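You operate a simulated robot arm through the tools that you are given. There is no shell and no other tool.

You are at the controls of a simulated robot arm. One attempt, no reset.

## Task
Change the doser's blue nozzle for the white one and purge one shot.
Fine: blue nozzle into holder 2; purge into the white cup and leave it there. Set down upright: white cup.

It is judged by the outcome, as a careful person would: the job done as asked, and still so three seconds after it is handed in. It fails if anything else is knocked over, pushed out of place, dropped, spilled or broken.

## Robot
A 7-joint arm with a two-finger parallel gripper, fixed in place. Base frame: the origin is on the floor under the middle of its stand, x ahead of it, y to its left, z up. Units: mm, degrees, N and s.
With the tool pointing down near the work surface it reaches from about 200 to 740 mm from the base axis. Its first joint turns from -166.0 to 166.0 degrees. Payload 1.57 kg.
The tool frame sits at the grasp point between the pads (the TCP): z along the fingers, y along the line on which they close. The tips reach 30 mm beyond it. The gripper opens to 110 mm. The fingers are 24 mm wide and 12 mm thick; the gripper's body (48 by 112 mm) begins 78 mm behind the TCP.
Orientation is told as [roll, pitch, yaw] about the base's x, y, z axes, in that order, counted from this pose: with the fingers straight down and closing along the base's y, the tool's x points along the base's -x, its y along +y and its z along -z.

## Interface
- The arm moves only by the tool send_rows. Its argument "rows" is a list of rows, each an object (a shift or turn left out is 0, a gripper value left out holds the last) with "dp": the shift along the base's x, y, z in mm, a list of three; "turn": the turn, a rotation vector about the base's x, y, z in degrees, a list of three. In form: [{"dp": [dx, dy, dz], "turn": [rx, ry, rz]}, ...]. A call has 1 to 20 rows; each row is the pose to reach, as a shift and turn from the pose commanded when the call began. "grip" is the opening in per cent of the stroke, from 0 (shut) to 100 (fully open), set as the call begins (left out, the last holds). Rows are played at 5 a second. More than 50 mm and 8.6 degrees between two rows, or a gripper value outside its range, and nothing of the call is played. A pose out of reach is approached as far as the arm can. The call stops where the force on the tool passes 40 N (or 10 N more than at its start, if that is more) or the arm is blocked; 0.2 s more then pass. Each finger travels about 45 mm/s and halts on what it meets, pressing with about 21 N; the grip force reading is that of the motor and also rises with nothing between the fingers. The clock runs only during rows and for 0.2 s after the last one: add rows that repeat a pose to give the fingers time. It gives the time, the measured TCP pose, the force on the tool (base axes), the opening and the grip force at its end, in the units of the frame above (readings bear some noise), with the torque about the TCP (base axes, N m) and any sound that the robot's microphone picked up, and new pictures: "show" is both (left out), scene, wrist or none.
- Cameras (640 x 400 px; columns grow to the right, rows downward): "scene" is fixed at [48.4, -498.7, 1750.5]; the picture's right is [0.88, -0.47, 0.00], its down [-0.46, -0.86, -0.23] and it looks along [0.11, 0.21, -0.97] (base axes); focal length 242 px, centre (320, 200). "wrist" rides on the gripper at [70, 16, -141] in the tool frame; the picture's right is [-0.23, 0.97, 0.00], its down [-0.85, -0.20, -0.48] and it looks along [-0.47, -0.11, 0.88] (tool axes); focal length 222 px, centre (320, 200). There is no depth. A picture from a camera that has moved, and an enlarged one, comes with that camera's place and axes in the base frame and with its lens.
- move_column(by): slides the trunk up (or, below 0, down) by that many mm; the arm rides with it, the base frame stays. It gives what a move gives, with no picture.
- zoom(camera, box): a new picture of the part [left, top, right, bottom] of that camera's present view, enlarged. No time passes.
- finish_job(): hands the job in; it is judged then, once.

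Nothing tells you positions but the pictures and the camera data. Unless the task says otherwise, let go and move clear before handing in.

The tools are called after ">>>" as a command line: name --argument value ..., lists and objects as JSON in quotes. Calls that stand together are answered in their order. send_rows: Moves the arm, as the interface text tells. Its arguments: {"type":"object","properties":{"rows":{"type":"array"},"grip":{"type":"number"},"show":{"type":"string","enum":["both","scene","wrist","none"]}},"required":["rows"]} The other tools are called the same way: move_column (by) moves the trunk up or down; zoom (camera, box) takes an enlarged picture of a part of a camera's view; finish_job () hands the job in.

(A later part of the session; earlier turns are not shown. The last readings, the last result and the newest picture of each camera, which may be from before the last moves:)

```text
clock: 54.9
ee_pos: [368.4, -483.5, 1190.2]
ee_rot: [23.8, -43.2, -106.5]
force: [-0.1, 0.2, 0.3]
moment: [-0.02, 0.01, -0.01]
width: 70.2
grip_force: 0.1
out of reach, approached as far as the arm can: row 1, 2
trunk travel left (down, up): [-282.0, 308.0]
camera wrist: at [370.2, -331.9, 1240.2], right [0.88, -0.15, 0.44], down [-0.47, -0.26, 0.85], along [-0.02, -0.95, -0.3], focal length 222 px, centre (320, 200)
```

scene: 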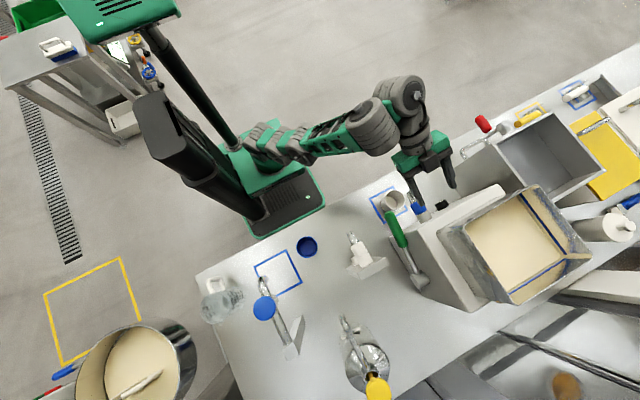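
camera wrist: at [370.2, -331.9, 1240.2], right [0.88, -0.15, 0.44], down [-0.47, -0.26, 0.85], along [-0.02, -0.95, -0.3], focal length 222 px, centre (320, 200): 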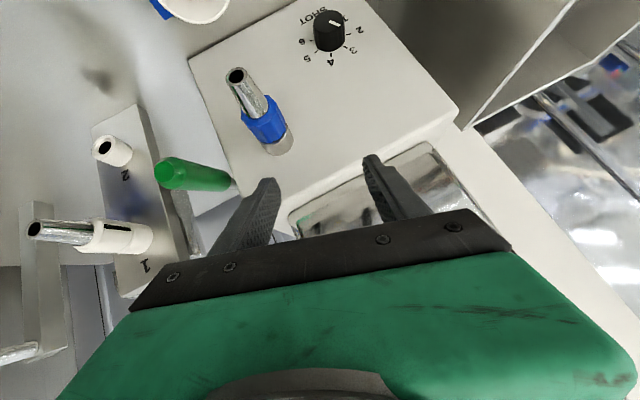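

Backed off, forces are zero. The hopper looks unmoved, but I'll check it and the arm's posture closely.

>>> zoom --camera "scene" --box '[200, 60, 480, 235]'

>>> zoom --camera "scene" --box '[400, 160, 600, 310]'

```text
2.29 times, centred on (340, 148) of scene
camera zoom: at [48.4, -498.7, 1750.5], right [0.88, -0.47, 0.0], down [-0.46, -0.86, -0.23], along [0.11, 0.21, -0.97], focal length 554 px, centre (274, 320)
```

zoom: 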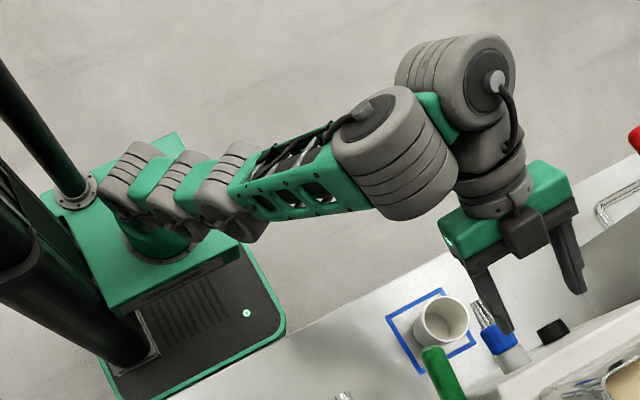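

```text
2.67 times, centred on (500, 235) of scene
camera zoom: at [48.4, -498.7, 1750.5], right [0.88, -0.47, 0.0], down [-0.46, -0.86, -0.23], along [0.11, 0.21, -0.97], focal length 647 px, centre (-160, 107)
```

zoom: 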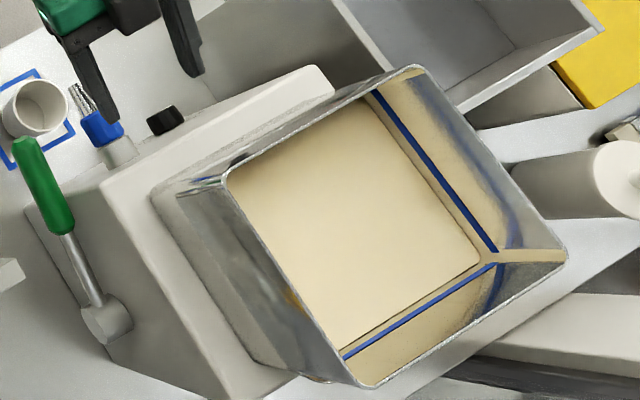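

The hopper and everything else look undisturbed. The arm appears nearly stretched upward, so I'll raise the trunk, bring the TCP back down at a safe distance (y≈-430), and see if the reach improves.

>>> send_rows --rows '[{"dp": [-5, 20, 0]}, {"dp": [-10, 40, 0]}, {"dp": [-10, 40, 0]}]' --show "none"

>>> move_column --by 100

>>> send_rows --rows '[{"dp": [0, 0, -25]}, {"dp": [0, 0, -50]}, {"dp": [0, 0, -75]}, {"dp": [0, 0, -100]}, {"dp": [0, 0, -100]}]' --show "none"

```text
clock: 55.7
ee_pos: [367.6, -453.1, 1207.2]
ee_rot: [23.7, -43.2, -106.5]
force: [0.1, 0.4, 0.0]
moment: [0.03, -0.01, -0.04]
width: 70.2
grip_force: 0.0
out of reach, approached as far as the arm can: row 1, 2, 3
trunk travel left (down, up): [-282.0, 308.0]
```

```text
clock: 57.0
ee_pos: [367.2, -453.1, 1306.7]
ee_rot: [23.8, -43.1, -106.3]
force: [0.3, -0.3, -1.3]
moment: [-0.02, -0.02, -0.01]
width: 70.1
grip_force: 0.1
trunk travel left (down, up): [-381.0, 209.0]
```

```text
clock: 58.2
ee_pos: [403.0, -491.2, 1252.6]
ee_rot: [23.7, -43.1, -106.4]
force: [0.4, 0.5, 0.4]
moment: [0.0, 0.02, -0.03]
width: 70.2
grip_force: 0.0
out of reach, approached as far as the arm can: row 1, 2, 3, 4, 5
trunk travel left (down, up): [-381.0, 209.0]
```

>>> zoom --camera "scene" --box '[180, 0, 480, 200]'

```text
2.00 times, centred on (330, 100) of scene
camera zoom: at [48.4, -498.7, 1750.5], right [0.88, -0.47, 0.0], down [-0.46, -0.86, -0.23], along [0.11, 0.21, -0.97], focal length 485 px, centre (300, 400)
```

zoom: 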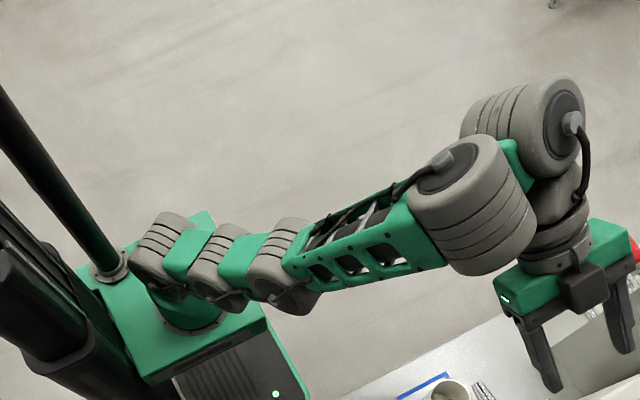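

The tilted pose is the problem, so I'll explore a near-vertical tool (small tilt) rolled about the nozzle axis. I'm staying up and away from the hopper.

>>> send_rows --rows '[{"dp": [-10, 15, 0], "turn": [6, 0, 0]}, {"dp": [-20, 30, 0], "turn": [12, 0, 0]}, {"dp": [-30, 40, 0], "turn": [18, 0, 0]}, {"dp": [-40, 45, 0], "turn": [24, 0, 0]}, {"dp": [-45, 45, 0], "turn": [30, 0, 0]}, {"dp": [-45, 45, 0], "turn": [36, 0, 0]}, {"dp": [-45, 45, 0], "turn": [36, 0, 0]}]' --show "none"

```text
clock: 59.8
ee_pos: [354.1, -441.3, 1246.3]
ee_rot: [14.1, -8.1, -102.1]
force: [-0.5, -0.4, -0.1]
moment: [0.04, -0.01, 0.02]
width: 70.3
grip_force: 0.0
out of reach, approached as far as the arm can: row 6, 7
trunk travel left (down, up): [-381.0, 209.0]
```

>>> send_rows --rows '[{"dp": [0, 5, -30], "turn": [0, 0, 0]}, {"dp": [0, 5, -60], "turn": [-0.5, 4.6, 3.3]}, {"dp": [0, 5, -80], "turn": [-1, 9.2, 6.5]}, {"dp": [0, 5, -80], "turn": [-1.5, 13.9, 9.8]}, {"dp": [0, 5, -80], "turn": [-1.5, 13.9, 9.8]}]' --show "none"

```text
clock: 61.0
ee_pos: [352.4, -436.9, 1165.4]
ee_rot: [0.2, -11.1, -89.7]
force: [-0.2, 0.3, -0.1]
moment: [-0.01, 0.0, -0.01]
width: 70.4
grip_force: 0.2
trunk travel left (down, up): [-381.0, 209.0]
```

>>> send_rows --rows '[{"turn": [0, 8, 0]}, {"turn": [0, 16, 0]}, {"turn": [0, 24, 0]}, {"turn": [0, 32, 0]}, {"turn": [0, 40, 0]}, {"turn": [0, 40, 0]}]' --show "none"

```text
clock: 62.4
ee_pos: [336.7, -428.9, 1134.1]
ee_rot: [-16.0, -10.8, -86.8]
force: [0.7, -0.8, 0.4]
moment: [0.02, 0.01, 0.01]
width: 70.1
grip_force: 0.1
out of reach, approached as far as the arm can: row 2, 3, 4, 5, 6
trunk travel left (down, up): [-381.0, 209.0]
```

>>> send_rows --rows '[{"dp": [5, -3, 12], "turn": [0, -5, 0]}, {"dp": [10, -6, 24], "turn": [0, -11, 0]}, {"dp": [16, -8, 31], "turn": [0, -16, 0]}, {"dp": [16, -8, 31], "turn": [0, -24, 0]}, {"dp": [16, -8, 31], "turn": [0, -32, 0]}, {"dp": [16, -8, 31], "turn": [0, -40, 0]}, {"dp": [16, -8, 31], "turn": [0, -48, 0]}, {"dp": [16, -8, 31], "turn": [0, -56, 0]}, {"dp": [16, -8, 31], "turn": [0, -56, 0]}]' --show "none"

```text
clock: 64.3
ee_pos: [354.8, -447.5, 1203.0]
ee_rot: [38.5, -9.2, -97.1]
force: [15.8, -11.9, -13.1]
moment: [0.35, 1.11, -0.63]
width: 70.4
grip_force: 0.2
out of reach, approached as far as the arm can: row 4, 5, 8, 9
trunk travel left (down, up): [-381.0, 209.0]
stopped in row 9: the force on the tool passed its limit at 58 N (the readings are from after the stop); the commanded pose is now the measured one
```

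>>> zoom --camera "scene" --box '[200, 40, 520, 240]'

>>> zoom --camera "wrist" --box '[0, 0, 640, 400]'

```text
2.00 times, centred on (360, 140) of scene
camera zoom: at [48.4, -498.7, 1750.5], right [0.88, -0.47, 0.0], down [-0.46, -0.86, -0.23], along [0.11, 0.21, -0.97], focal length 485 px, centre (240, 320)
```

zoom: 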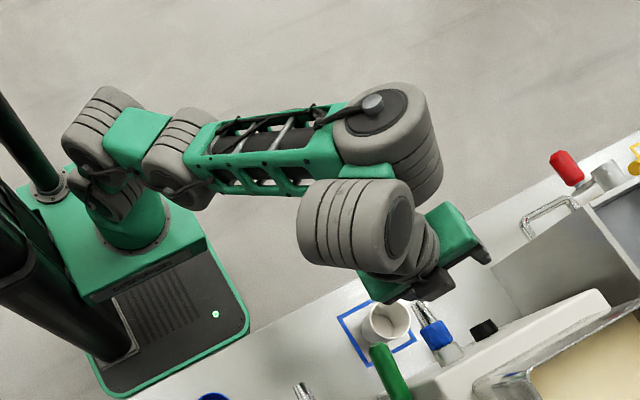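

```text
1.00 times, centred on (320, 200) of wrist (not enlarged: the box is as wide or as high as the picture)
camera zoom: at [292.5, -348.8, 1309.1], right [0.74, -0.22, 0.63], down [-0.55, -0.74, 0.38], along [0.38, -0.63, -0.67], focal length 222 px, centre (320, 200)
```

zoom: 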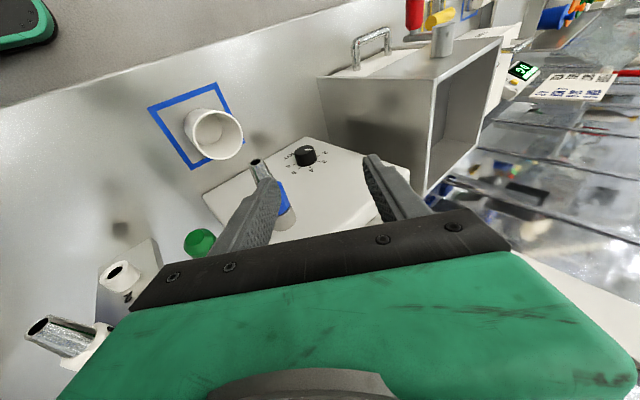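

>>> send_rows --rows '[{"turn": [0, 3, 0]}, {"turn": [0, 6, 0]}, {"turn": [0, 6, 0]}]' --show "none"

```text
clock: 65.1
ee_pos: [355.9, -447.0, 1201.3]
ee_rot: [32.4, -9.8, -96.0]
force: [0.2, 0.4, 0.3]
moment: [-0.01, 0.01, 0.01]
width: 70.3
grip_force: 0.1
trunk travel left (down, up): [-381.0, 209.0]
```

>>> send_rows --rows '[{"dp": [0, 0, -10], "turn": [0, 8, 0]}, {"dp": [0, 0, -20], "turn": [0, 16, 0]}, {"dp": [0, 0, -30], "turn": [0, 24, 0]}, {"dp": [0, 0, -35], "turn": [0, 32, 0]}, {"dp": [0, 0, -35], "turn": [0, 40, 0]}, {"dp": [0, 0, -35], "turn": [0, 48, 0]}, {"dp": [0, 0, -35], "turn": [0, 48, 0]}]' --show "scene"

```text
clock: 66.7
ee_pos: [335.5, -431.5, 1128.8]
ee_rot: [-16.5, -11.0, -86.7]
force: [0.1, 0.1, -0.2]
moment: [0.0, -0.02, 0.01]
width: 70.5
grip_force: 0.2
out of reach, approached as far as the arm can: row 3, 4, 6, 7
trunk travel left (down, up): [-381.0, 209.0]
```

scene: 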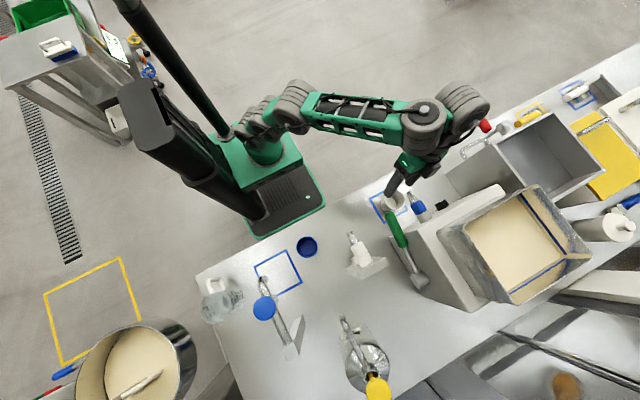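

With a near-vertical tool the wrist is far above the shoulder, so here I need the trunk higher. I'll raise it 140 mm and bring the tool back down in front of the nozzle.

>>> move_column --by 140

>>> send_rows --rows '[{"dp": [5, 0, -25], "turn": [0, -5, 0]}, {"dp": [10, 0, -50], "turn": [0, -11, -1]}, {"dp": [18, 0, -75], "turn": [0, -16, -3]}, {"dp": [18, 0, -100], "turn": [0, -16, -3]}, {"dp": [18, 0, -100], "turn": [0, -16, -3]}]' --show "none"

```text
clock: 68.4
ee_pos: [336.4, -432.0, 1269.4]
ee_rot: [-16.4, -11.0, -86.7]
force: [0.8, -0.5, 0.6]
moment: [0.01, -0.02, 0.0]
width: 70.3
grip_force: 0.0
trunk travel left (down, up): [-522.0, 68.0]
```

```text
clock: 69.6
ee_pos: [355.8, -432.1, 1167.2]
ee_rot: [-0.2, -11.2, -92.9]
force: [0.4, 0.3, -0.1]
moment: [0.02, 0.01, 0.0]
width: 70.3
grip_force: 0.2
trunk travel left (down, up): [-522.0, 68.0]
```

>>> send_rows --rows '[{"turn": [0, 8, 2.9]}, {"turn": [0, 16, 2.9]}, {"turn": [0, 24, 2.9]}, {"turn": [0, 32, 2.9]}, {"turn": [0, 40, 2.9]}, {"turn": [0, 40, 2.9]}]' --show "none"

```text
clock: 71.0
ee_pos: [355.6, -431.7, 1165.7]
ee_rot: [-21.6, -10.7, -85.8]
force: [-0.3, -0.1, -0.3]
moment: [0.01, 0.0, -0.01]
width: 70.5
grip_force: 0.2
out of reach, approached as far as the arm can: row 4, 5, 6
trunk travel left (down, up): [-522.0, 68.0]
```

>>> send_rows --rows '[{"turn": [0, -8, 0]}, {"turn": [0, -16, 0]}, {"turn": [0, -21, 0]}, {"turn": [0, -21, 0]}]' --show "wrist"

>>> zoom --camera "wrist" --box '[240, 60, 400, 180]'

```text
clock: 72.0
ee_pos: [355.2, -431.6, 1166.4]
ee_rot: [-0.3, -11.4, -90.0]
force: [0.8, 0.9, -0.5]
moment: [-0.04, 0.0, 0.0]
width: 70.4
grip_force: 0.0
trunk travel left (down, up): [-522.0, 68.0]
camera wrist: at [372.6, -333.7, 1288.8], right [0.97, -0.22, 0.04], down [-0.2, -0.74, 0.64], along [-0.11, -0.63, -0.77], focal length 222 px, centre (320, 200)
```

wrist: 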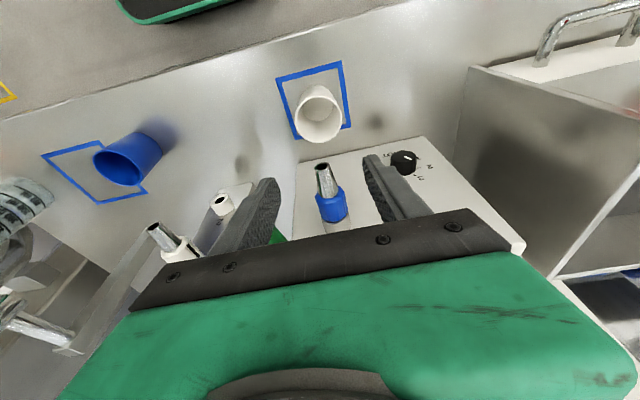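

```text
3.33 times, centred on (320, 120) of wrist
camera zoom: at [372.6, -333.7, 1288.8], right [0.97, -0.22, 0.04], down [-0.2, -0.74, 0.64], along [-0.11, -0.63, -0.77], focal length 740 px, centre (320, 467)
```

zoom: 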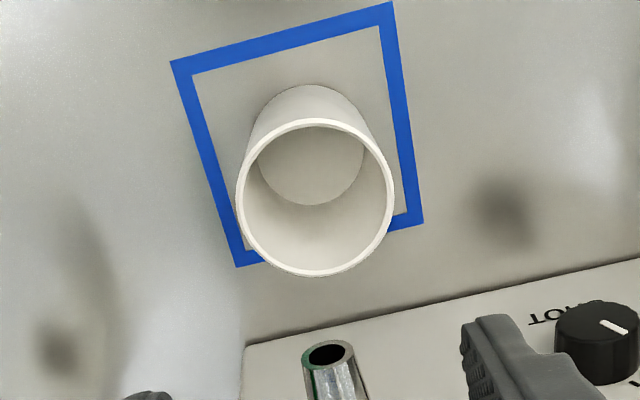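

Position tracks accurately here with no reach warning. I'll come over the blue collar with a near-vertical tool and descend.

>>> send_rows --rows '[{"dp": [0, -25, 0]}, {"dp": [0, -50, 0]}, {"dp": [0, -74, 0]}, {"dp": [0, -74, -20]}, {"dp": [0, -74, -20]}]' --show "wrist"

>>> zoom --camera "wrist" --box '[240, 60, 400, 200]'

>>> zoom --camera "scene" --box '[360, 100, 500, 240]'

```text
clock: 73.2
ee_pos: [352.3, -507.9, 1146.6]
ee_rot: [-0.3, -11.4, -90.0]
force: [0.0, -0.4, -0.5]
moment: [0.0, -0.01, -0.01]
width: 70.5
grip_force: 0.1
trunk travel left (down, up): [-522.0, 68.0]
camera wrist: at [370.9, -410.4, 1268.7], right [0.97, -0.22, 0.04], down [-0.2, -0.74, 0.64], along [-0.11, -0.63, -0.77], focal length 222 px, centre (320, 200)
```

wrist: 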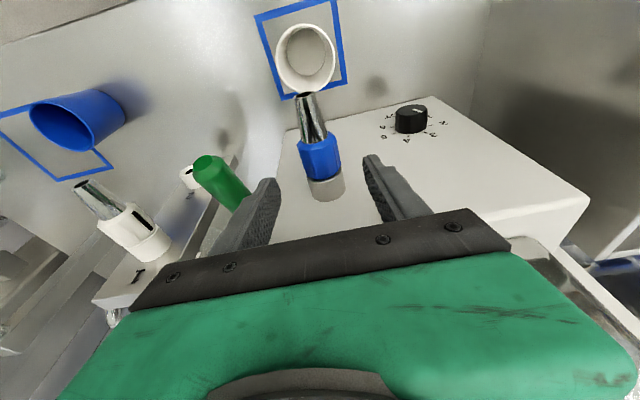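

```text
2.86 times, centred on (320, 130) of wrist
camera zoom: at [370.9, -410.4, 1268.7], right [0.97, -0.22, 0.04], down [-0.2, -0.74, 0.64], along [-0.11, -0.63, -0.77], focal length 635 px, centre (320, 400)
```

zoom: 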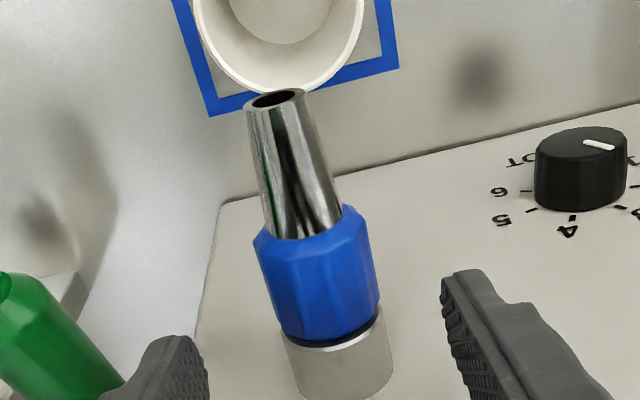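

```text
2.86 times, centred on (430, 170) of scene
camera zoom: at [48.4, -498.7, 1750.5], right [0.88, -0.47, 0.0], down [-0.46, -0.86, -0.23], along [0.11, 0.21, -0.97], focal length 693 px, centre (6, 286)
```

zoom: 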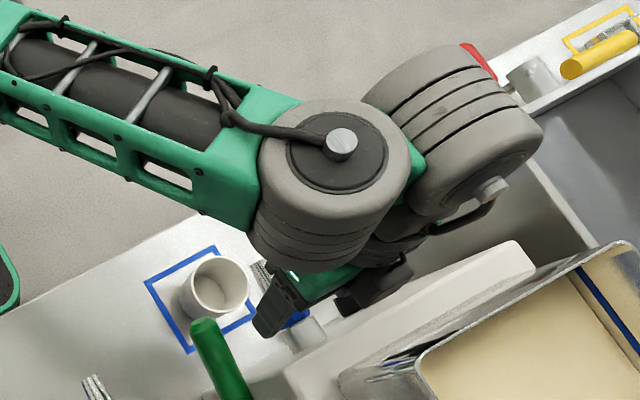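

>>> send_rows --rows '[{"dp": [3, 2, -15]}, {"dp": [3, 2, -32]}, {"dp": [3, 2, -48]}, {"dp": [3, 2, -48]}]' --grip 55 --show "wrist"

>>> zoom --camera "wrist" --box '[240, 100, 400, 240]'

```text
clock: 74.2
ee_pos: [357.0, -505.8, 1098.8]
ee_rot: [-0.3, -11.4, -90.2]
force: [-0.5, -0.2, 0.3]
moment: [-0.01, 0.02, 0.0]
width: 60.5
grip_force: 0.0
trunk travel left (down, up): [-522.0, 68.0]
camera wrist: at [374.8, -407.9, 1222.2], right [0.97, -0.22, 0.04], down [-0.2, -0.74, 0.64], along [-0.11, -0.63, -0.77], focal length 222 px, centre (320, 200)
```

wrist: 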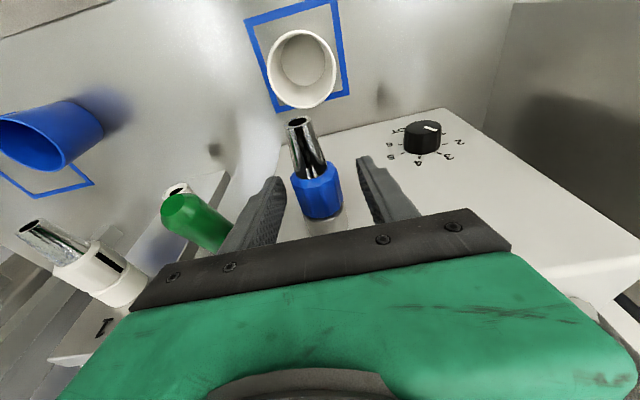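

```text
2.86 times, centred on (320, 170) of wrist
camera zoom: at [374.8, -407.9, 1222.2], right [0.97, -0.22, 0.04], down [-0.2, -0.74, 0.64], along [-0.11, -0.63, -0.77], focal length 635 px, centre (320, 286)
```

zoom: 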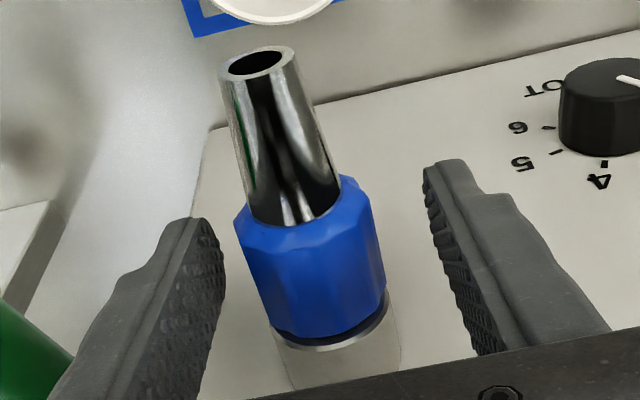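

Nicely straddled. Close, then try a +8° twist (counter-clockwise seen from the front).

>>> send_rows --rows '[{"dp": [0, 0, 0]}, {"dp": [0, 0, 0]}, {"dp": [0, 0, 0]}, {"dp": [0, 0, 0]}, {"dp": [0, 0, 0]}]' --grip 18 --show "none"

>>> send_rows --rows '[{"dp": [0.4, 0, 0], "turn": [0, 2, 0]}, {"dp": [0.8, 0, 0], "turn": [0, 4, 0]}, {"dp": [1.2, 0, 0], "turn": [0, 6, 0]}, {"dp": [1.6, 0, -0.1], "turn": [0, 8, 0]}, {"dp": [1.6, 0, -0.1], "turn": [0, 8, 0]}]' --show "none"

>>> zoom --camera "wrist" --box '[240, 100, 400, 240]'

```text
clock: 75.4
ee_pos: [356.0, -505.4, 1098.9]
ee_rot: [-0.2, -11.4, -90.1]
force: [-16.2, 0.4, -2.2]
moment: [-0.06, 0.16, -0.09]
width: 32.4
grip_force: 20.4
trunk travel left (down, up): [-522.0, 68.0]
```

```text
clock: 76.6
ee_pos: [356.3, -505.6, 1098.7]
ee_rot: [-8.4, -11.4, -88.4]
force: [-22.9, -9.0, 8.0]
moment: [-0.06, 0.24, 0.05]
width: 32.3
grip_force: 21.0
trunk travel left (down, up): [-522.0, 68.0]
```

```text
2.86 times, centred on (320, 170) of wrist
camera zoom: at [391.0, -406.6, 1217.4], right [0.97, -0.22, -0.09], down [-0.11, -0.74, 0.66], along [-0.22, -0.63, -0.74], focal length 635 px, centre (320, 286)
```

zoom: 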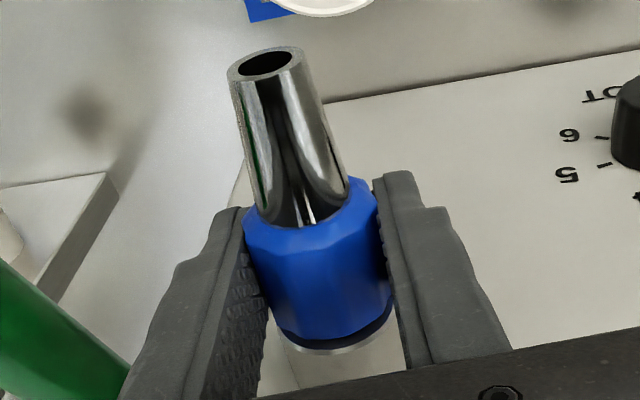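

The collar turned with the gripper (width unchanged, small moment), so it seems to rotate in this direction. I'll relieve the side force a bit and keep turning.

>>> send_rows --rows '[{"dp": [-1.5, 0, 0]}, {"dp": [-3, 0, 0]}, {"dp": [-3, 0, 0]}]' --show "none"

>>> send_rows --rows '[{"dp": [0.4, 0, -0.1], "turn": [0, 2, 0]}, {"dp": [0.8, 0, -0.2], "turn": [0, 4, 0]}, {"dp": [1.2, 0, -0.3], "turn": [0, 6, 0]}, {"dp": [1.6, 0, -0.4], "turn": [0, 8, 0]}, {"dp": [1.6, 0, -0.4], "turn": [0, 8, 0]}]' --show "none"

>>> zoom --camera "wrist" --box '[240, 100, 400, 240]'

```text
clock: 77.4
ee_pos: [356.3, -504.7, 1098.1]
ee_rot: [-8.4, -11.3, -88.4]
force: [-6.5, -12.2, 14.1]
moment: [-0.23, 0.08, 0.04]
width: 32.2
grip_force: 20.8
trunk travel left (down, up): [-522.0, 68.0]
```

```text
clock: 78.6
ee_pos: [356.5, -503.6, 1097.3]
ee_rot: [-16.5, -10.9, -86.8]
force: [-2.6, -10.4, 13.7]
moment: [-0.21, 0.04, 0.1]
width: 32.2
grip_force: 21.2
trunk travel left (down, up): [-522.0, 68.0]
```

```text
2.86 times, centred on (320, 170) of wrist
camera zoom: at [408.5, -406.4, 1211.0], right [0.95, -0.22, -0.23], down [-0.01, -0.74, 0.67], along [-0.32, -0.63, -0.71], focal length 635 px, centre (320, 286)
```

zoom: 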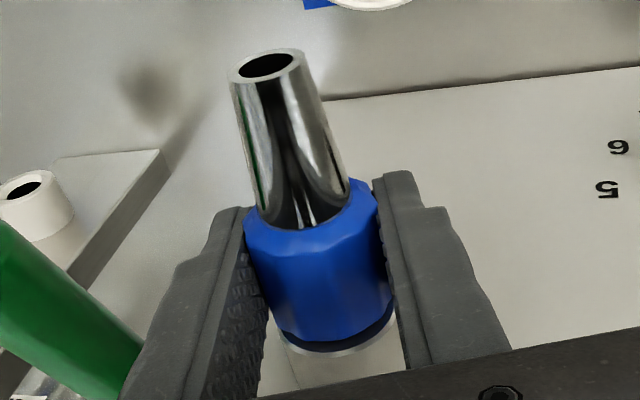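

The collar keeps turning freely with the gripper (16° so far). Continue a few more degrees, then ratchet back for more.

>>> send_rows --rows '[{"dp": [0.3, 0, -0.1], "turn": [0, 2, 0]}, {"dp": [0.6, 0, -0.2], "turn": [0, 4, 0]}, {"dp": [0.6, 0, -0.2], "turn": [0, 4, 0]}]' --show "none"

```text
clock: 79.4
ee_pos: [357.1, -503.0, 1095.1]
ee_rot: [-20.0, -10.9, -86.0]
force: [2.6, -9.0, 17.3]
moment: [-0.11, 0.02, 0.01]
width: 32.1
grip_force: 21.0
trunk travel left (down, up): [-522.0, 68.0]
```

>>> zoom --camera "wrist" --box '[295, 140, 345, 195]'

>>> zoom --camera "wrist" --box '[10, 60, 260, 220]'

```text
7.27 times, centred on (320, 168) of wrist
camera zoom: at [414.6, -405.2, 1206.2], right [0.93, -0.22, -0.28], down [0.03, -0.74, 0.67], along [-0.36, -0.63, -0.69], focal length 1615 px, centre (320, 436)
```

zoom: 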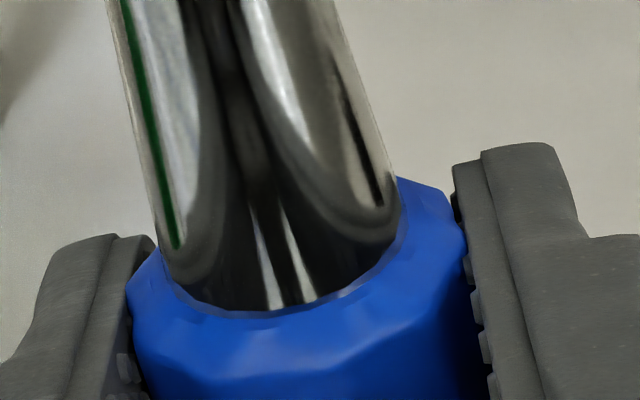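

```text
2.50 times, centred on (135, 140) of wrist
camera zoom: at [414.6, -405.2, 1206.2], right [0.93, -0.22, -0.28], down [0.03, -0.74, 0.67], along [-0.36, -0.63, -0.69], focal length 555 px, centre (782, 350)
```

zoom: 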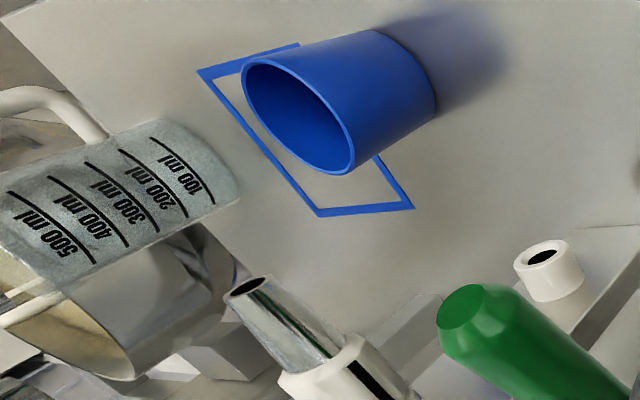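

>>> send_rows --rows '[{"dp": [0, 0, 0]}, {"dp": [0, 0, 0]}, {"dp": [0, 0, 0]}]' --grip 44 --show "none"

>>> zoom --camera "wrist" --box '[240, 100, 400, 240]'

```text
clock: 80.2
ee_pos: [356.2, -503.5, 1094.0]
ee_rot: [-20.0, -10.7, -86.2]
force: [-0.2, 0.2, 0.9]
moment: [0.0, 0.0, 0.0]
width: 48.4
grip_force: 0.1
trunk travel left (down, up): [-522.0, 68.0]
```

```text
2.86 times, centred on (320, 170) of wrist
camera zoom: at [414.8, -405.4, 1205.1], right [0.93, -0.22, -0.29], down [0.03, -0.74, 0.67], along [-0.36, -0.63, -0.69], focal length 635 px, centre (320, 286)
```

zoom: 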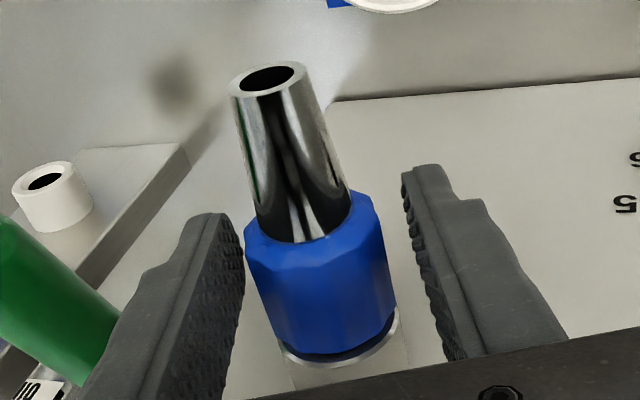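

>>> send_rows --rows '[{"dp": [-2, -0.5, 0.3], "turn": [0, -8, 0]}, {"dp": [-3.5, -1, 0.5], "turn": [0, -16, 0]}, {"dp": [-5, -1.5, 0.6], "turn": [0, -24, 0]}, {"dp": [-6.5, -2, 0.5], "turn": [0, -32, 0]}, {"dp": [-8, -2, 0.3], "turn": [0, -40, 0]}, {"dp": [-8, -2, 0.3], "turn": [0, -40, 0]}]' --show "none"

>>> zoom --camera "wrist" --box '[240, 100, 400, 240]'

```text
clock: 81.6
ee_pos: [354.9, -505.2, 1098.0]
ee_rot: [20.4, -11.0, -94.0]
force: [-0.5, 0.7, -0.1]
moment: [-0.06, -0.05, -0.03]
width: 48.4
grip_force: 0.1
out of reach, approached as far as the arm can: row 3, 4, 5
trunk travel left (down, up): [-522.0, 68.0]
```

```text
2.86 times, centred on (320, 170) of wrist
camera zoom: at [327.6, -407.4, 1219.3], right [0.9, -0.22, 0.37], down [-0.4, -0.74, 0.54], along [0.16, -0.63, -0.76], focal length 635 px, centre (320, 286)
```

zoom: 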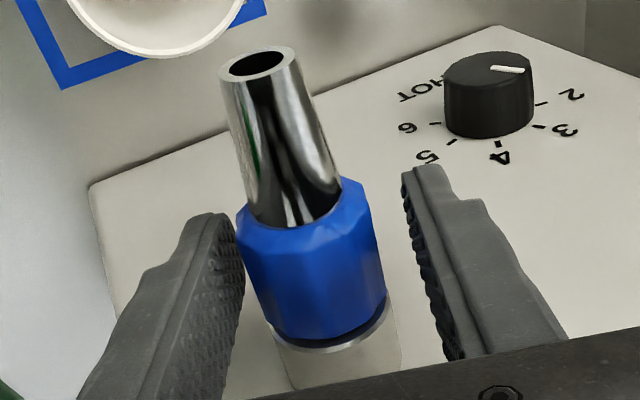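

>>> send_rows --rows '[{"dp": [0, 0, 0]}, {"dp": [0, 0, 0]}]' --show "none"

>>> zoom --camera "wrist" --box '[240, 100, 400, 240]'

```text
clock: 82.2
ee_pos: [352.2, -508.0, 1096.0]
ee_rot: [20.2, -10.7, -94.0]
force: [-1.0, -0.6, 0.4]
moment: [0.01, 0.03, 0.01]
width: 48.4
grip_force: 0.0
trunk travel left (down, up): [-522.0, 68.0]
```

```text
2.86 times, centred on (320, 170) of wrist
camera zoom: at [326.3, -409.1, 1217.9], right [0.9, -0.22, 0.37], down [-0.4, -0.74, 0.53], along [0.16, -0.63, -0.76], focal length 635 px, centre (320, 286)
```

zoom: 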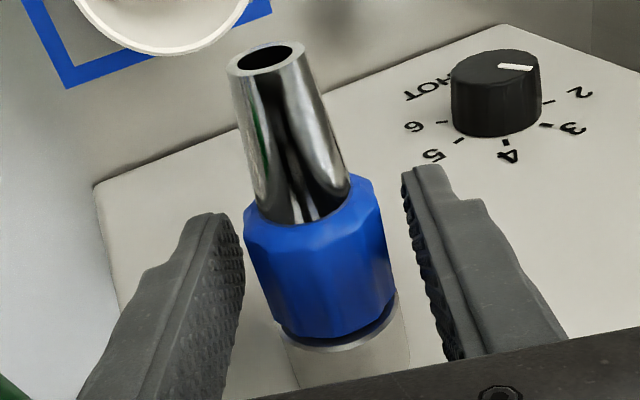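

The view is centred at roll -20°. I'll close here and do a gentle pull test to see if the nozzle is already free.

>>> send_rows --rows '[{"dp": [0, 0, 0]}, {"dp": [0, 0, 0]}, {"dp": [0, 0, 0]}, {"dp": [0, 0, 0]}]' --grip 18 --show "none"

>>> send_rows --rows '[{"dp": [0, 1.5, 0]}, {"dp": [0, 3, 0]}, {"dp": [0, 4, 0]}, {"dp": [0, 4, 0]}]' --show "none"

>>> zoom --camera "wrist" --box '[240, 100, 400, 240]'

```text
clock: 83.2
ee_pos: [352.1, -506.2, 1097.8]
ee_rot: [20.1, -10.8, -94.1]
force: [2.4, -0.2, 2.4]
moment: [-0.03, -0.03, 0.06]
width: 32.0
grip_force: 21.2
trunk travel left (down, up): [-522.0, 68.0]
```

```text
clock: 84.2
ee_pos: [352.8, -504.1, 1096.4]
ee_rot: [20.2, -10.8, -94.1]
force: [10.4, -18.3, 8.1]
moment: [-0.16, -0.07, -0.08]
width: 32.2
grip_force: 21.4
trunk travel left (down, up): [-522.0, 68.0]
```

```text
2.86 times, centred on (320, 170) of wrist
camera zoom: at [326.3, -406.5, 1218.1], right [0.9, -0.22, 0.37], down [-0.41, -0.74, 0.53], along [0.16, -0.63, -0.76], focal length 635 px, centre (320, 286)
```

zoom: 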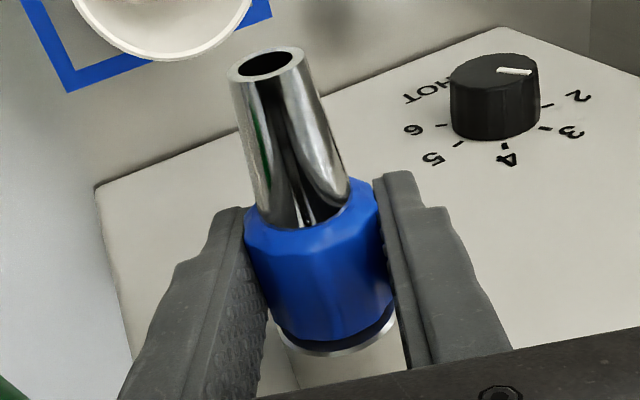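

Not free yet, so more turning is needed. I'll ratchet: open, roll back to about 0° (on the other wrist branch), regrip and turn another 20°.

>>> send_rows --rows '[{"dp": [0, 0, 0]}, {"dp": [0, 0, 0.5], "turn": [0, 6, 0]}, {"dp": [1, -1, 0.8], "turn": [0, 12, 0]}, {"dp": [1.5, -1.5, 1], "turn": [0, 18, 0]}, {"dp": [2, -2, 1], "turn": [0, 22, 0]}, {"dp": [2, -2, 1], "turn": [0, 22, 0]}, {"dp": [2, -2, 1], "turn": [0, 22, 0]}, {"dp": [2, -2, 1], "turn": [0, 22, 0]}]' --grip 46 --show "none"

>>> zoom --camera "wrist" --box '[240, 100, 400, 240]'

```text
clock: 86.0
ee_pos: [351.7, -504.7, 1097.4]
ee_rot: [-2.4, -11.5, -89.5]
force: [-0.5, 1.3, 0.0]
moment: [0.0, 0.02, 0.02]
width: 50.6
grip_force: 0.1
out of reach, approached as far as the arm can: row 4, 5
trunk travel left (down, up): [-522.0, 68.0]
```

```text
2.86 times, centred on (320, 170) of wrist
camera zoom: at [375.0, -406.1, 1220.4], right [0.97, -0.22, 0.01], down [-0.17, -0.74, 0.65], along [-0.14, -0.63, -0.76], focal length 635 px, centre (320, 286)
```

zoom: 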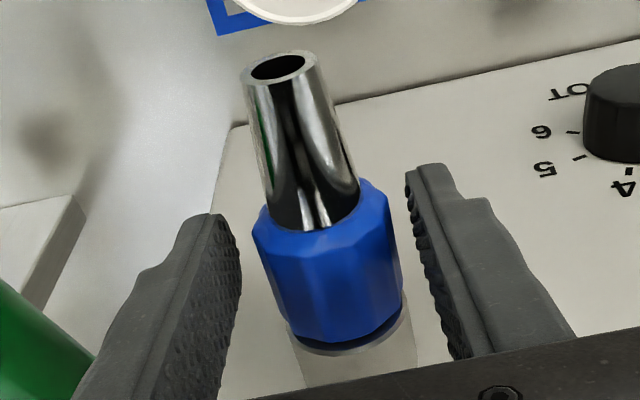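

>>> send_rows --rows '[{"dp": [1.5, 0, 0]}, {"dp": [1.5, 0, 0]}, {"dp": [1.5, 0, 0]}, {"dp": [2.3, 0, -0.1], "turn": [0, 4, 0]}, {"dp": [3.1, 0, -0.2], "turn": [0, 8, 0]}, {"dp": [3.9, 0, -0.4], "turn": [0, 12, 0]}, {"dp": [4.7, 0, -0.6], "turn": [0, 16, 0]}, {"dp": [5.1, 0, -0.7], "turn": [0, 18, 0]}, {"dp": [5.1, 0, -0.7], "turn": [0, 18, 0]}]' --grip 18 --show "none"

>>> zoom --camera "wrist" --box '[240, 100, 400, 240]'

```text
clock: 88.0
ee_pos: [335.4, -480.5, 1067.2]
ee_rot: [-20.9, -10.6, -86.0]
force: [21.2, 1.0, -11.2]
moment: [0.25, 0.68, 0.09]
width: 40.6
grip_force: 11.7
out of reach, approached as far as the arm can: row 5, 6, 7, 8, 9
trunk travel left (down, up): [-522.0, 68.0]
```

```text
2.86 times, centred on (320, 170) of wrist
camera zoom: at [395.9, -382.2, 1177.4], right [0.93, -0.22, -0.3], down [0.04, -0.75, 0.67], along [-0.37, -0.63, -0.68], focal length 635 px, centre (320, 286)
```

zoom: 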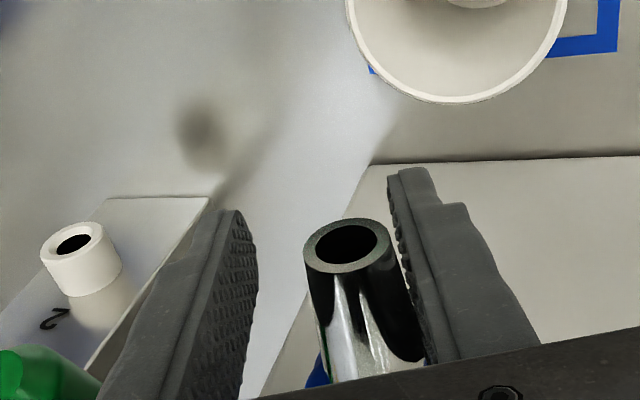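

It slipped off again due to a reach limit in this arm branch. I'll open, rise clear, and inspect.

>>> send_rows --rows '[{"dp": [0, 0, 0]}, {"dp": [0, 0, 0]}, {"dp": [0, 0, 0]}]' --grip 60 --show "none"

>>> zoom --camera "wrist" --box '[200, 100, 440, 260]'

>>> zoom --camera "scene" --box '[380, 150, 460, 230]'

>>> zoom --camera "scene" --box '[180, 20, 500, 220]'

```text
clock: 88.8
ee_pos: [335.3, -479.2, 1069.3]
ee_rot: [-20.6, -10.8, -86.0]
force: [-0.3, -0.9, 0.8]
moment: [0.01, 0.02, 0.03]
width: 66.0
grip_force: 0.1
trunk travel left (down, up): [-522.0, 68.0]
```

```text
2.50 times, centred on (320, 180) of wrist
camera zoom: at [393.5, -381.9, 1179.8], right [0.93, -0.22, -0.3], down [0.03, -0.74, 0.67], along [-0.37, -0.63, -0.68], focal length 555 px, centre (320, 250)
```

zoom: 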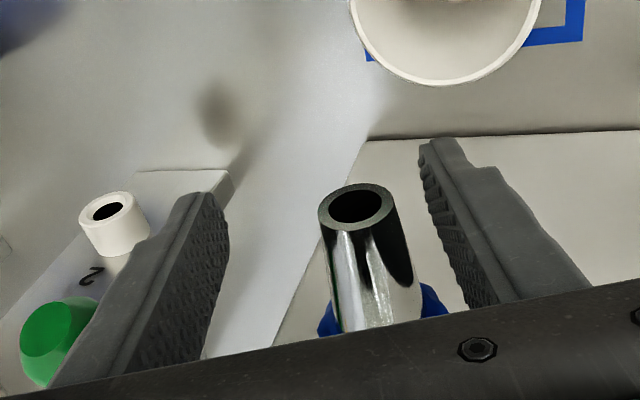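

```text
5.00 times, centred on (420, 190) of scene
camera zoom: at [48.4, -498.7, 1750.5], right [0.88, -0.47, 0.0], down [-0.46, -0.86, -0.23], along [0.11, 0.21, -0.97], focal length 1212 px, centre (-180, 250)
```

zoom: 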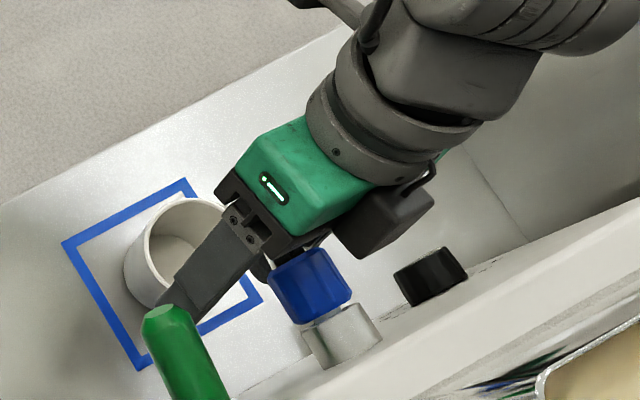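

```text
2.00 times, centred on (340, 120) of scene
camera zoom: at [48.4, -498.7, 1750.5], right [0.88, -0.47, 0.0], down [-0.46, -0.86, -0.23], along [0.11, 0.21, -0.97], focal length 485 px, centre (280, 360)
```

zoom: 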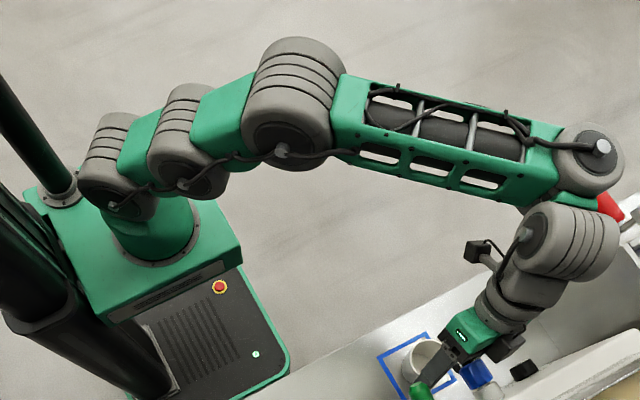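

The nozzle is still seated and nothing else moved. I'll rise clear, then reset the arm posture by going back toward the home pose.

>>> send_rows --rows '[{"dp": [0, 0, 20]}, {"dp": [0, 5, 45]}, {"dp": [0, 15, 70]}, {"dp": [0, 30, 95]}, {"dp": [0, 45, 110]}, {"dp": [0, 45, 110]}]' --show "scene"

```text
clock: 89.8
ee_pos: [307.6, -442.8, 1113.2]
ee_rot: [-20.6, -10.6, -86.2]
force: [-0.9, 0.2, 0.2]
moment: [-0.05, -0.17, 0.02]
width: 66.1
grip_force: 0.1
out of reach, approached as far as the arm can: row 1, 2, 3, 4, 5
trunk travel left (down, up): [-522.0, 68.0]
stopped in row 5: the force on the tool passed its limit at 59 N (the readings are from after the stop); the commanded pose is now the measured one
```

scene: 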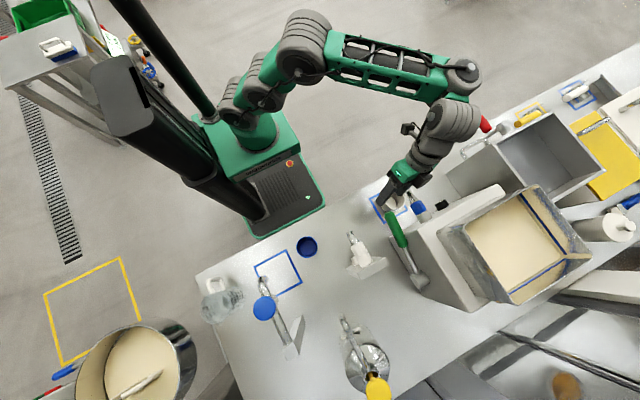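

A force spike occurred as the arm swung sideways. I'll check the nozzle, lever and cup before any further move.

>>> zoom --camera "scene" --box '[380, 150, 460, 250]'

>>> zoom --camera "wrist" --box '[0, 0, 640, 400]'

```text
4.00 times, centred on (420, 200) of scene
camera zoom: at [48.4, -498.7, 1750.5], right [0.88, -0.47, 0.0], down [-0.46, -0.86, -0.23], along [0.11, 0.21, -0.97], focal length 970 px, centre (-80, 200)
```

zoom: 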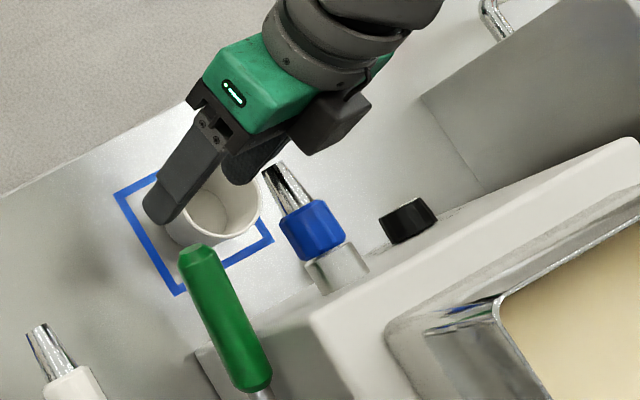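

```text
1.00 times, centred on (320, 200) of wrist (not enlarged: the box is as wide or as high as the picture)
camera zoom: at [367.1, -343.8, 1222.6], right [0.93, -0.22, -0.3], down [0.03, -0.75, 0.67], along [-0.37, -0.63, -0.69], focal length 222 px, centre (320, 200)
```

zoom: 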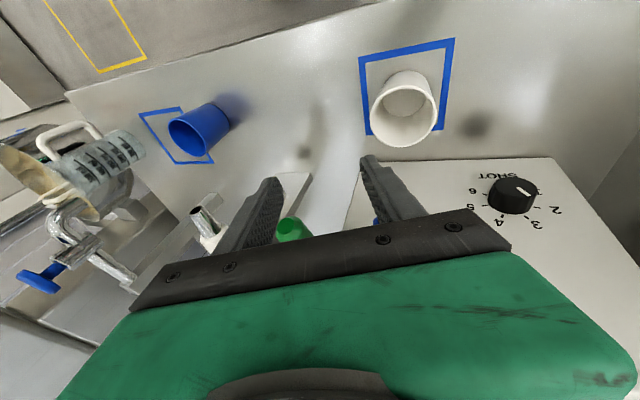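

Everything is still in place. I'll move away in +y and up.

>>> send_rows --rows '[{"dp": [0, 20, 10]}, {"dp": [0, 40, 30]}, {"dp": [0, 55, 60]}, {"dp": [-10, 70, 90]}, {"dp": [-20, 80, 120]}, {"dp": [-20, 80, 120]}]' --show "scene"

```text
clock: 91.2
ee_pos: [274.1, -349.8, 1156.5]
ee_rot: [-20.7, -10.3, -85.7]
force: [0.2, 0.6, -0.1]
moment: [0.0, 0.01, 0.02]
width: 65.9
grip_force: 0.1
out of reach, approached as far as the arm can: row 2, 3, 4, 5, 6
trunk travel left (down, up): [-522.0, 68.0]
```

scene: 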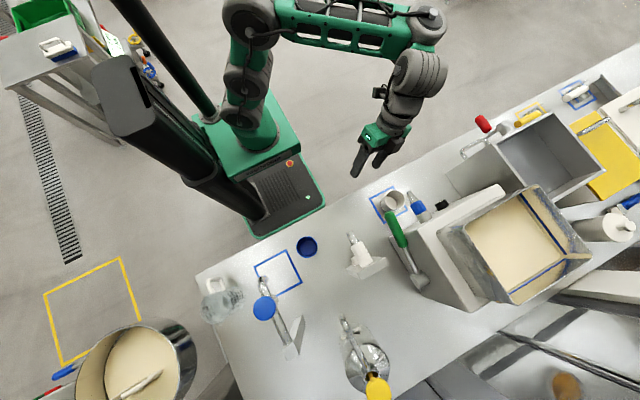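

>>> send_rows --rows '[{"dp": [10, -10, 5], "turn": [0, -7, -1]}, {"dp": [25, -25, 8], "turn": [0, -14, -2]}, {"dp": [45, -45, 10], "turn": [0, -20, -4]}, {"dp": [65, -65, 10], "turn": [0, -20, -4]}, {"dp": [81, -82, 10], "turn": [0, -20, -4]}, {"dp": [81, -82, 10], "turn": [0, -20, -4]}, {"dp": [81, -82, 10], "turn": [0, -20, -4]}]' --show "scene"

```text
clock: 92.8
ee_pos: [354.9, -432.9, 1168.9]
ee_rot: [-0.4, -10.5, -93.6]
force: [-0.8, 0.6, -1.0]
moment: [0.02, 0.0, 0.0]
width: 65.9
grip_force: 0.1
trunk travel left (down, up): [-522.0, 68.0]
```

scene: 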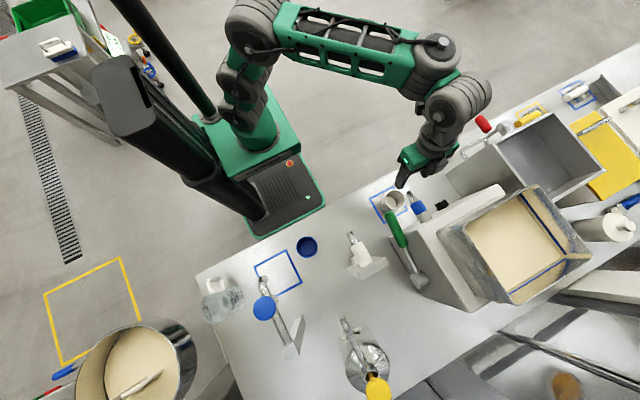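

>>> send_rows --rows '[{"turn": [0, 8, 3.6]}, {"turn": [0, 16, 3.6]}, {"turn": [0, 24, 3.6]}, {"turn": [0, 32, 3.6]}, {"turn": [0, 40, 3.6]}, {"turn": [0, 40, 3.6]}]' --show "none"

>>> send_rows --rows '[{"turn": [0, -8, 0]}, {"turn": [0, -16, 0]}, {"turn": [0, -24, 0]}, {"turn": [0, -32, 0]}, {"turn": [0, -40, 0]}, {"turn": [0, -48, 0]}, {"turn": [0, -56, 0]}, {"turn": [0, -64, 0]}, {"turn": [0, -72, 0]}, {"turn": [0, -72, 0]}]' --show "scene"

```text
refused: row 1 steps farther than a row can; nothing moved
```

```text
clock: 95.0
ee_pos: [357.6, -433.9, 1167.0]
ee_rot: [71.4, 0.0, -101.1]
force: [1.1, -0.4, -0.3]
moment: [0.04, 0.01, -0.01]
width: 66.0
grip_force: 0.0
trunk travel left (down, up): [-522.0, 68.0]
```

scene: 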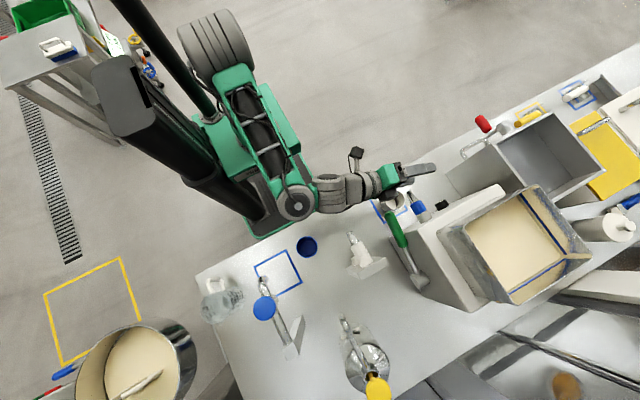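

In this elbow-up posture the roll is completely free from 0° to -72°. I'll return and test the positive side too.

>>> send_rows --rows '[{"turn": [0, 8, 0]}, {"turn": [0, 16, 0]}, {"turn": [0, 24, 0]}, {"turn": [0, 32, 0]}, {"turn": [0, 40, 0]}, {"turn": [0, 48, 0]}, {"turn": [0, 56, 0]}, {"turn": [0, 64, 0]}, {"turn": [0, 72, 0]}, {"turn": [0, 80, 0]}, {"turn": [0, 88, 0]}, {"turn": [0, 96, 0]}, {"turn": [0, 96, 0]}]' --show "scene"

```text
clock: 97.8
ee_pos: [312.7, -402.0, 1091.7]
ee_rot: [-24.9, -11.0, -88.9]
force: [0.2, -0.4, 0.3]
moment: [-0.01, 0.02, 0.0]
width: 66.1
grip_force: 0.1
out of reach, approached as far as the arm can: row 10, 11, 12, 13
trunk travel left (down, up): [-522.0, 68.0]
```

scene: 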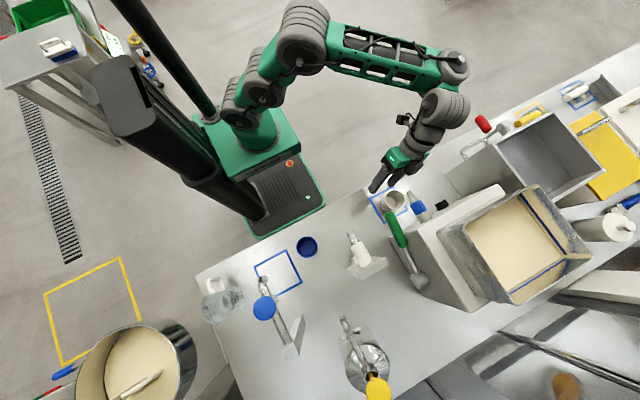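

>>> send_rows --rows '[{"dp": [10, -5, 20], "turn": [0, -8, 0]}, {"dp": [20, -15, 40], "turn": [0, -16, 0]}, {"dp": [32, -25, 60], "turn": [0, -24, 0]}, {"dp": [43, -31, 76], "turn": [0, -32, 0]}, {"dp": [43, -31, 76], "turn": [0, -40, 0]}, {"dp": [43, -31, 76], "turn": [0, -48, 0]}, {"dp": [43, -31, 76], "turn": [0, -56, 0]}, {"dp": [43, -31, 76], "turn": [0, -62, 0]}, {"dp": [43, -31, 76], "turn": [0, -62, 0]}]' --show "wrist"

```text
clock: 99.8
ee_pos: [357.3, -437.9, 1168.8]
ee_rot: [37.7, -6.0, -99.4]
force: [0.7, 0.1, 0.1]
moment: [0.0, -0.03, -0.02]
width: 66.1
grip_force: 0.0
trunk travel left (down, up): [-522.0, 68.0]
camera wrist: at [298.1, -343.5, 1280.2], right [0.73, -0.29, 0.62], down [-0.58, -0.74, 0.34], along [0.36, -0.61, -0.71], focal length 222 px, centre (320, 200)
```

wrist: 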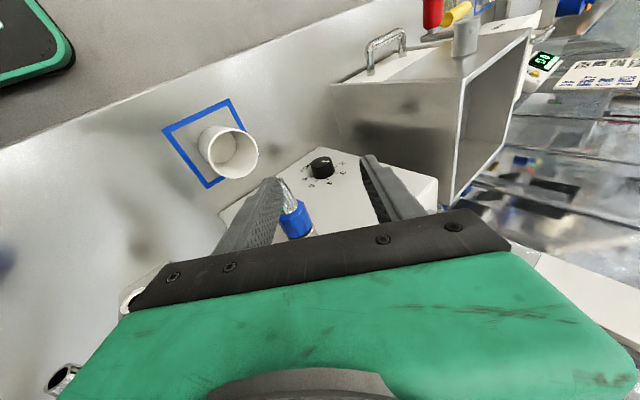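

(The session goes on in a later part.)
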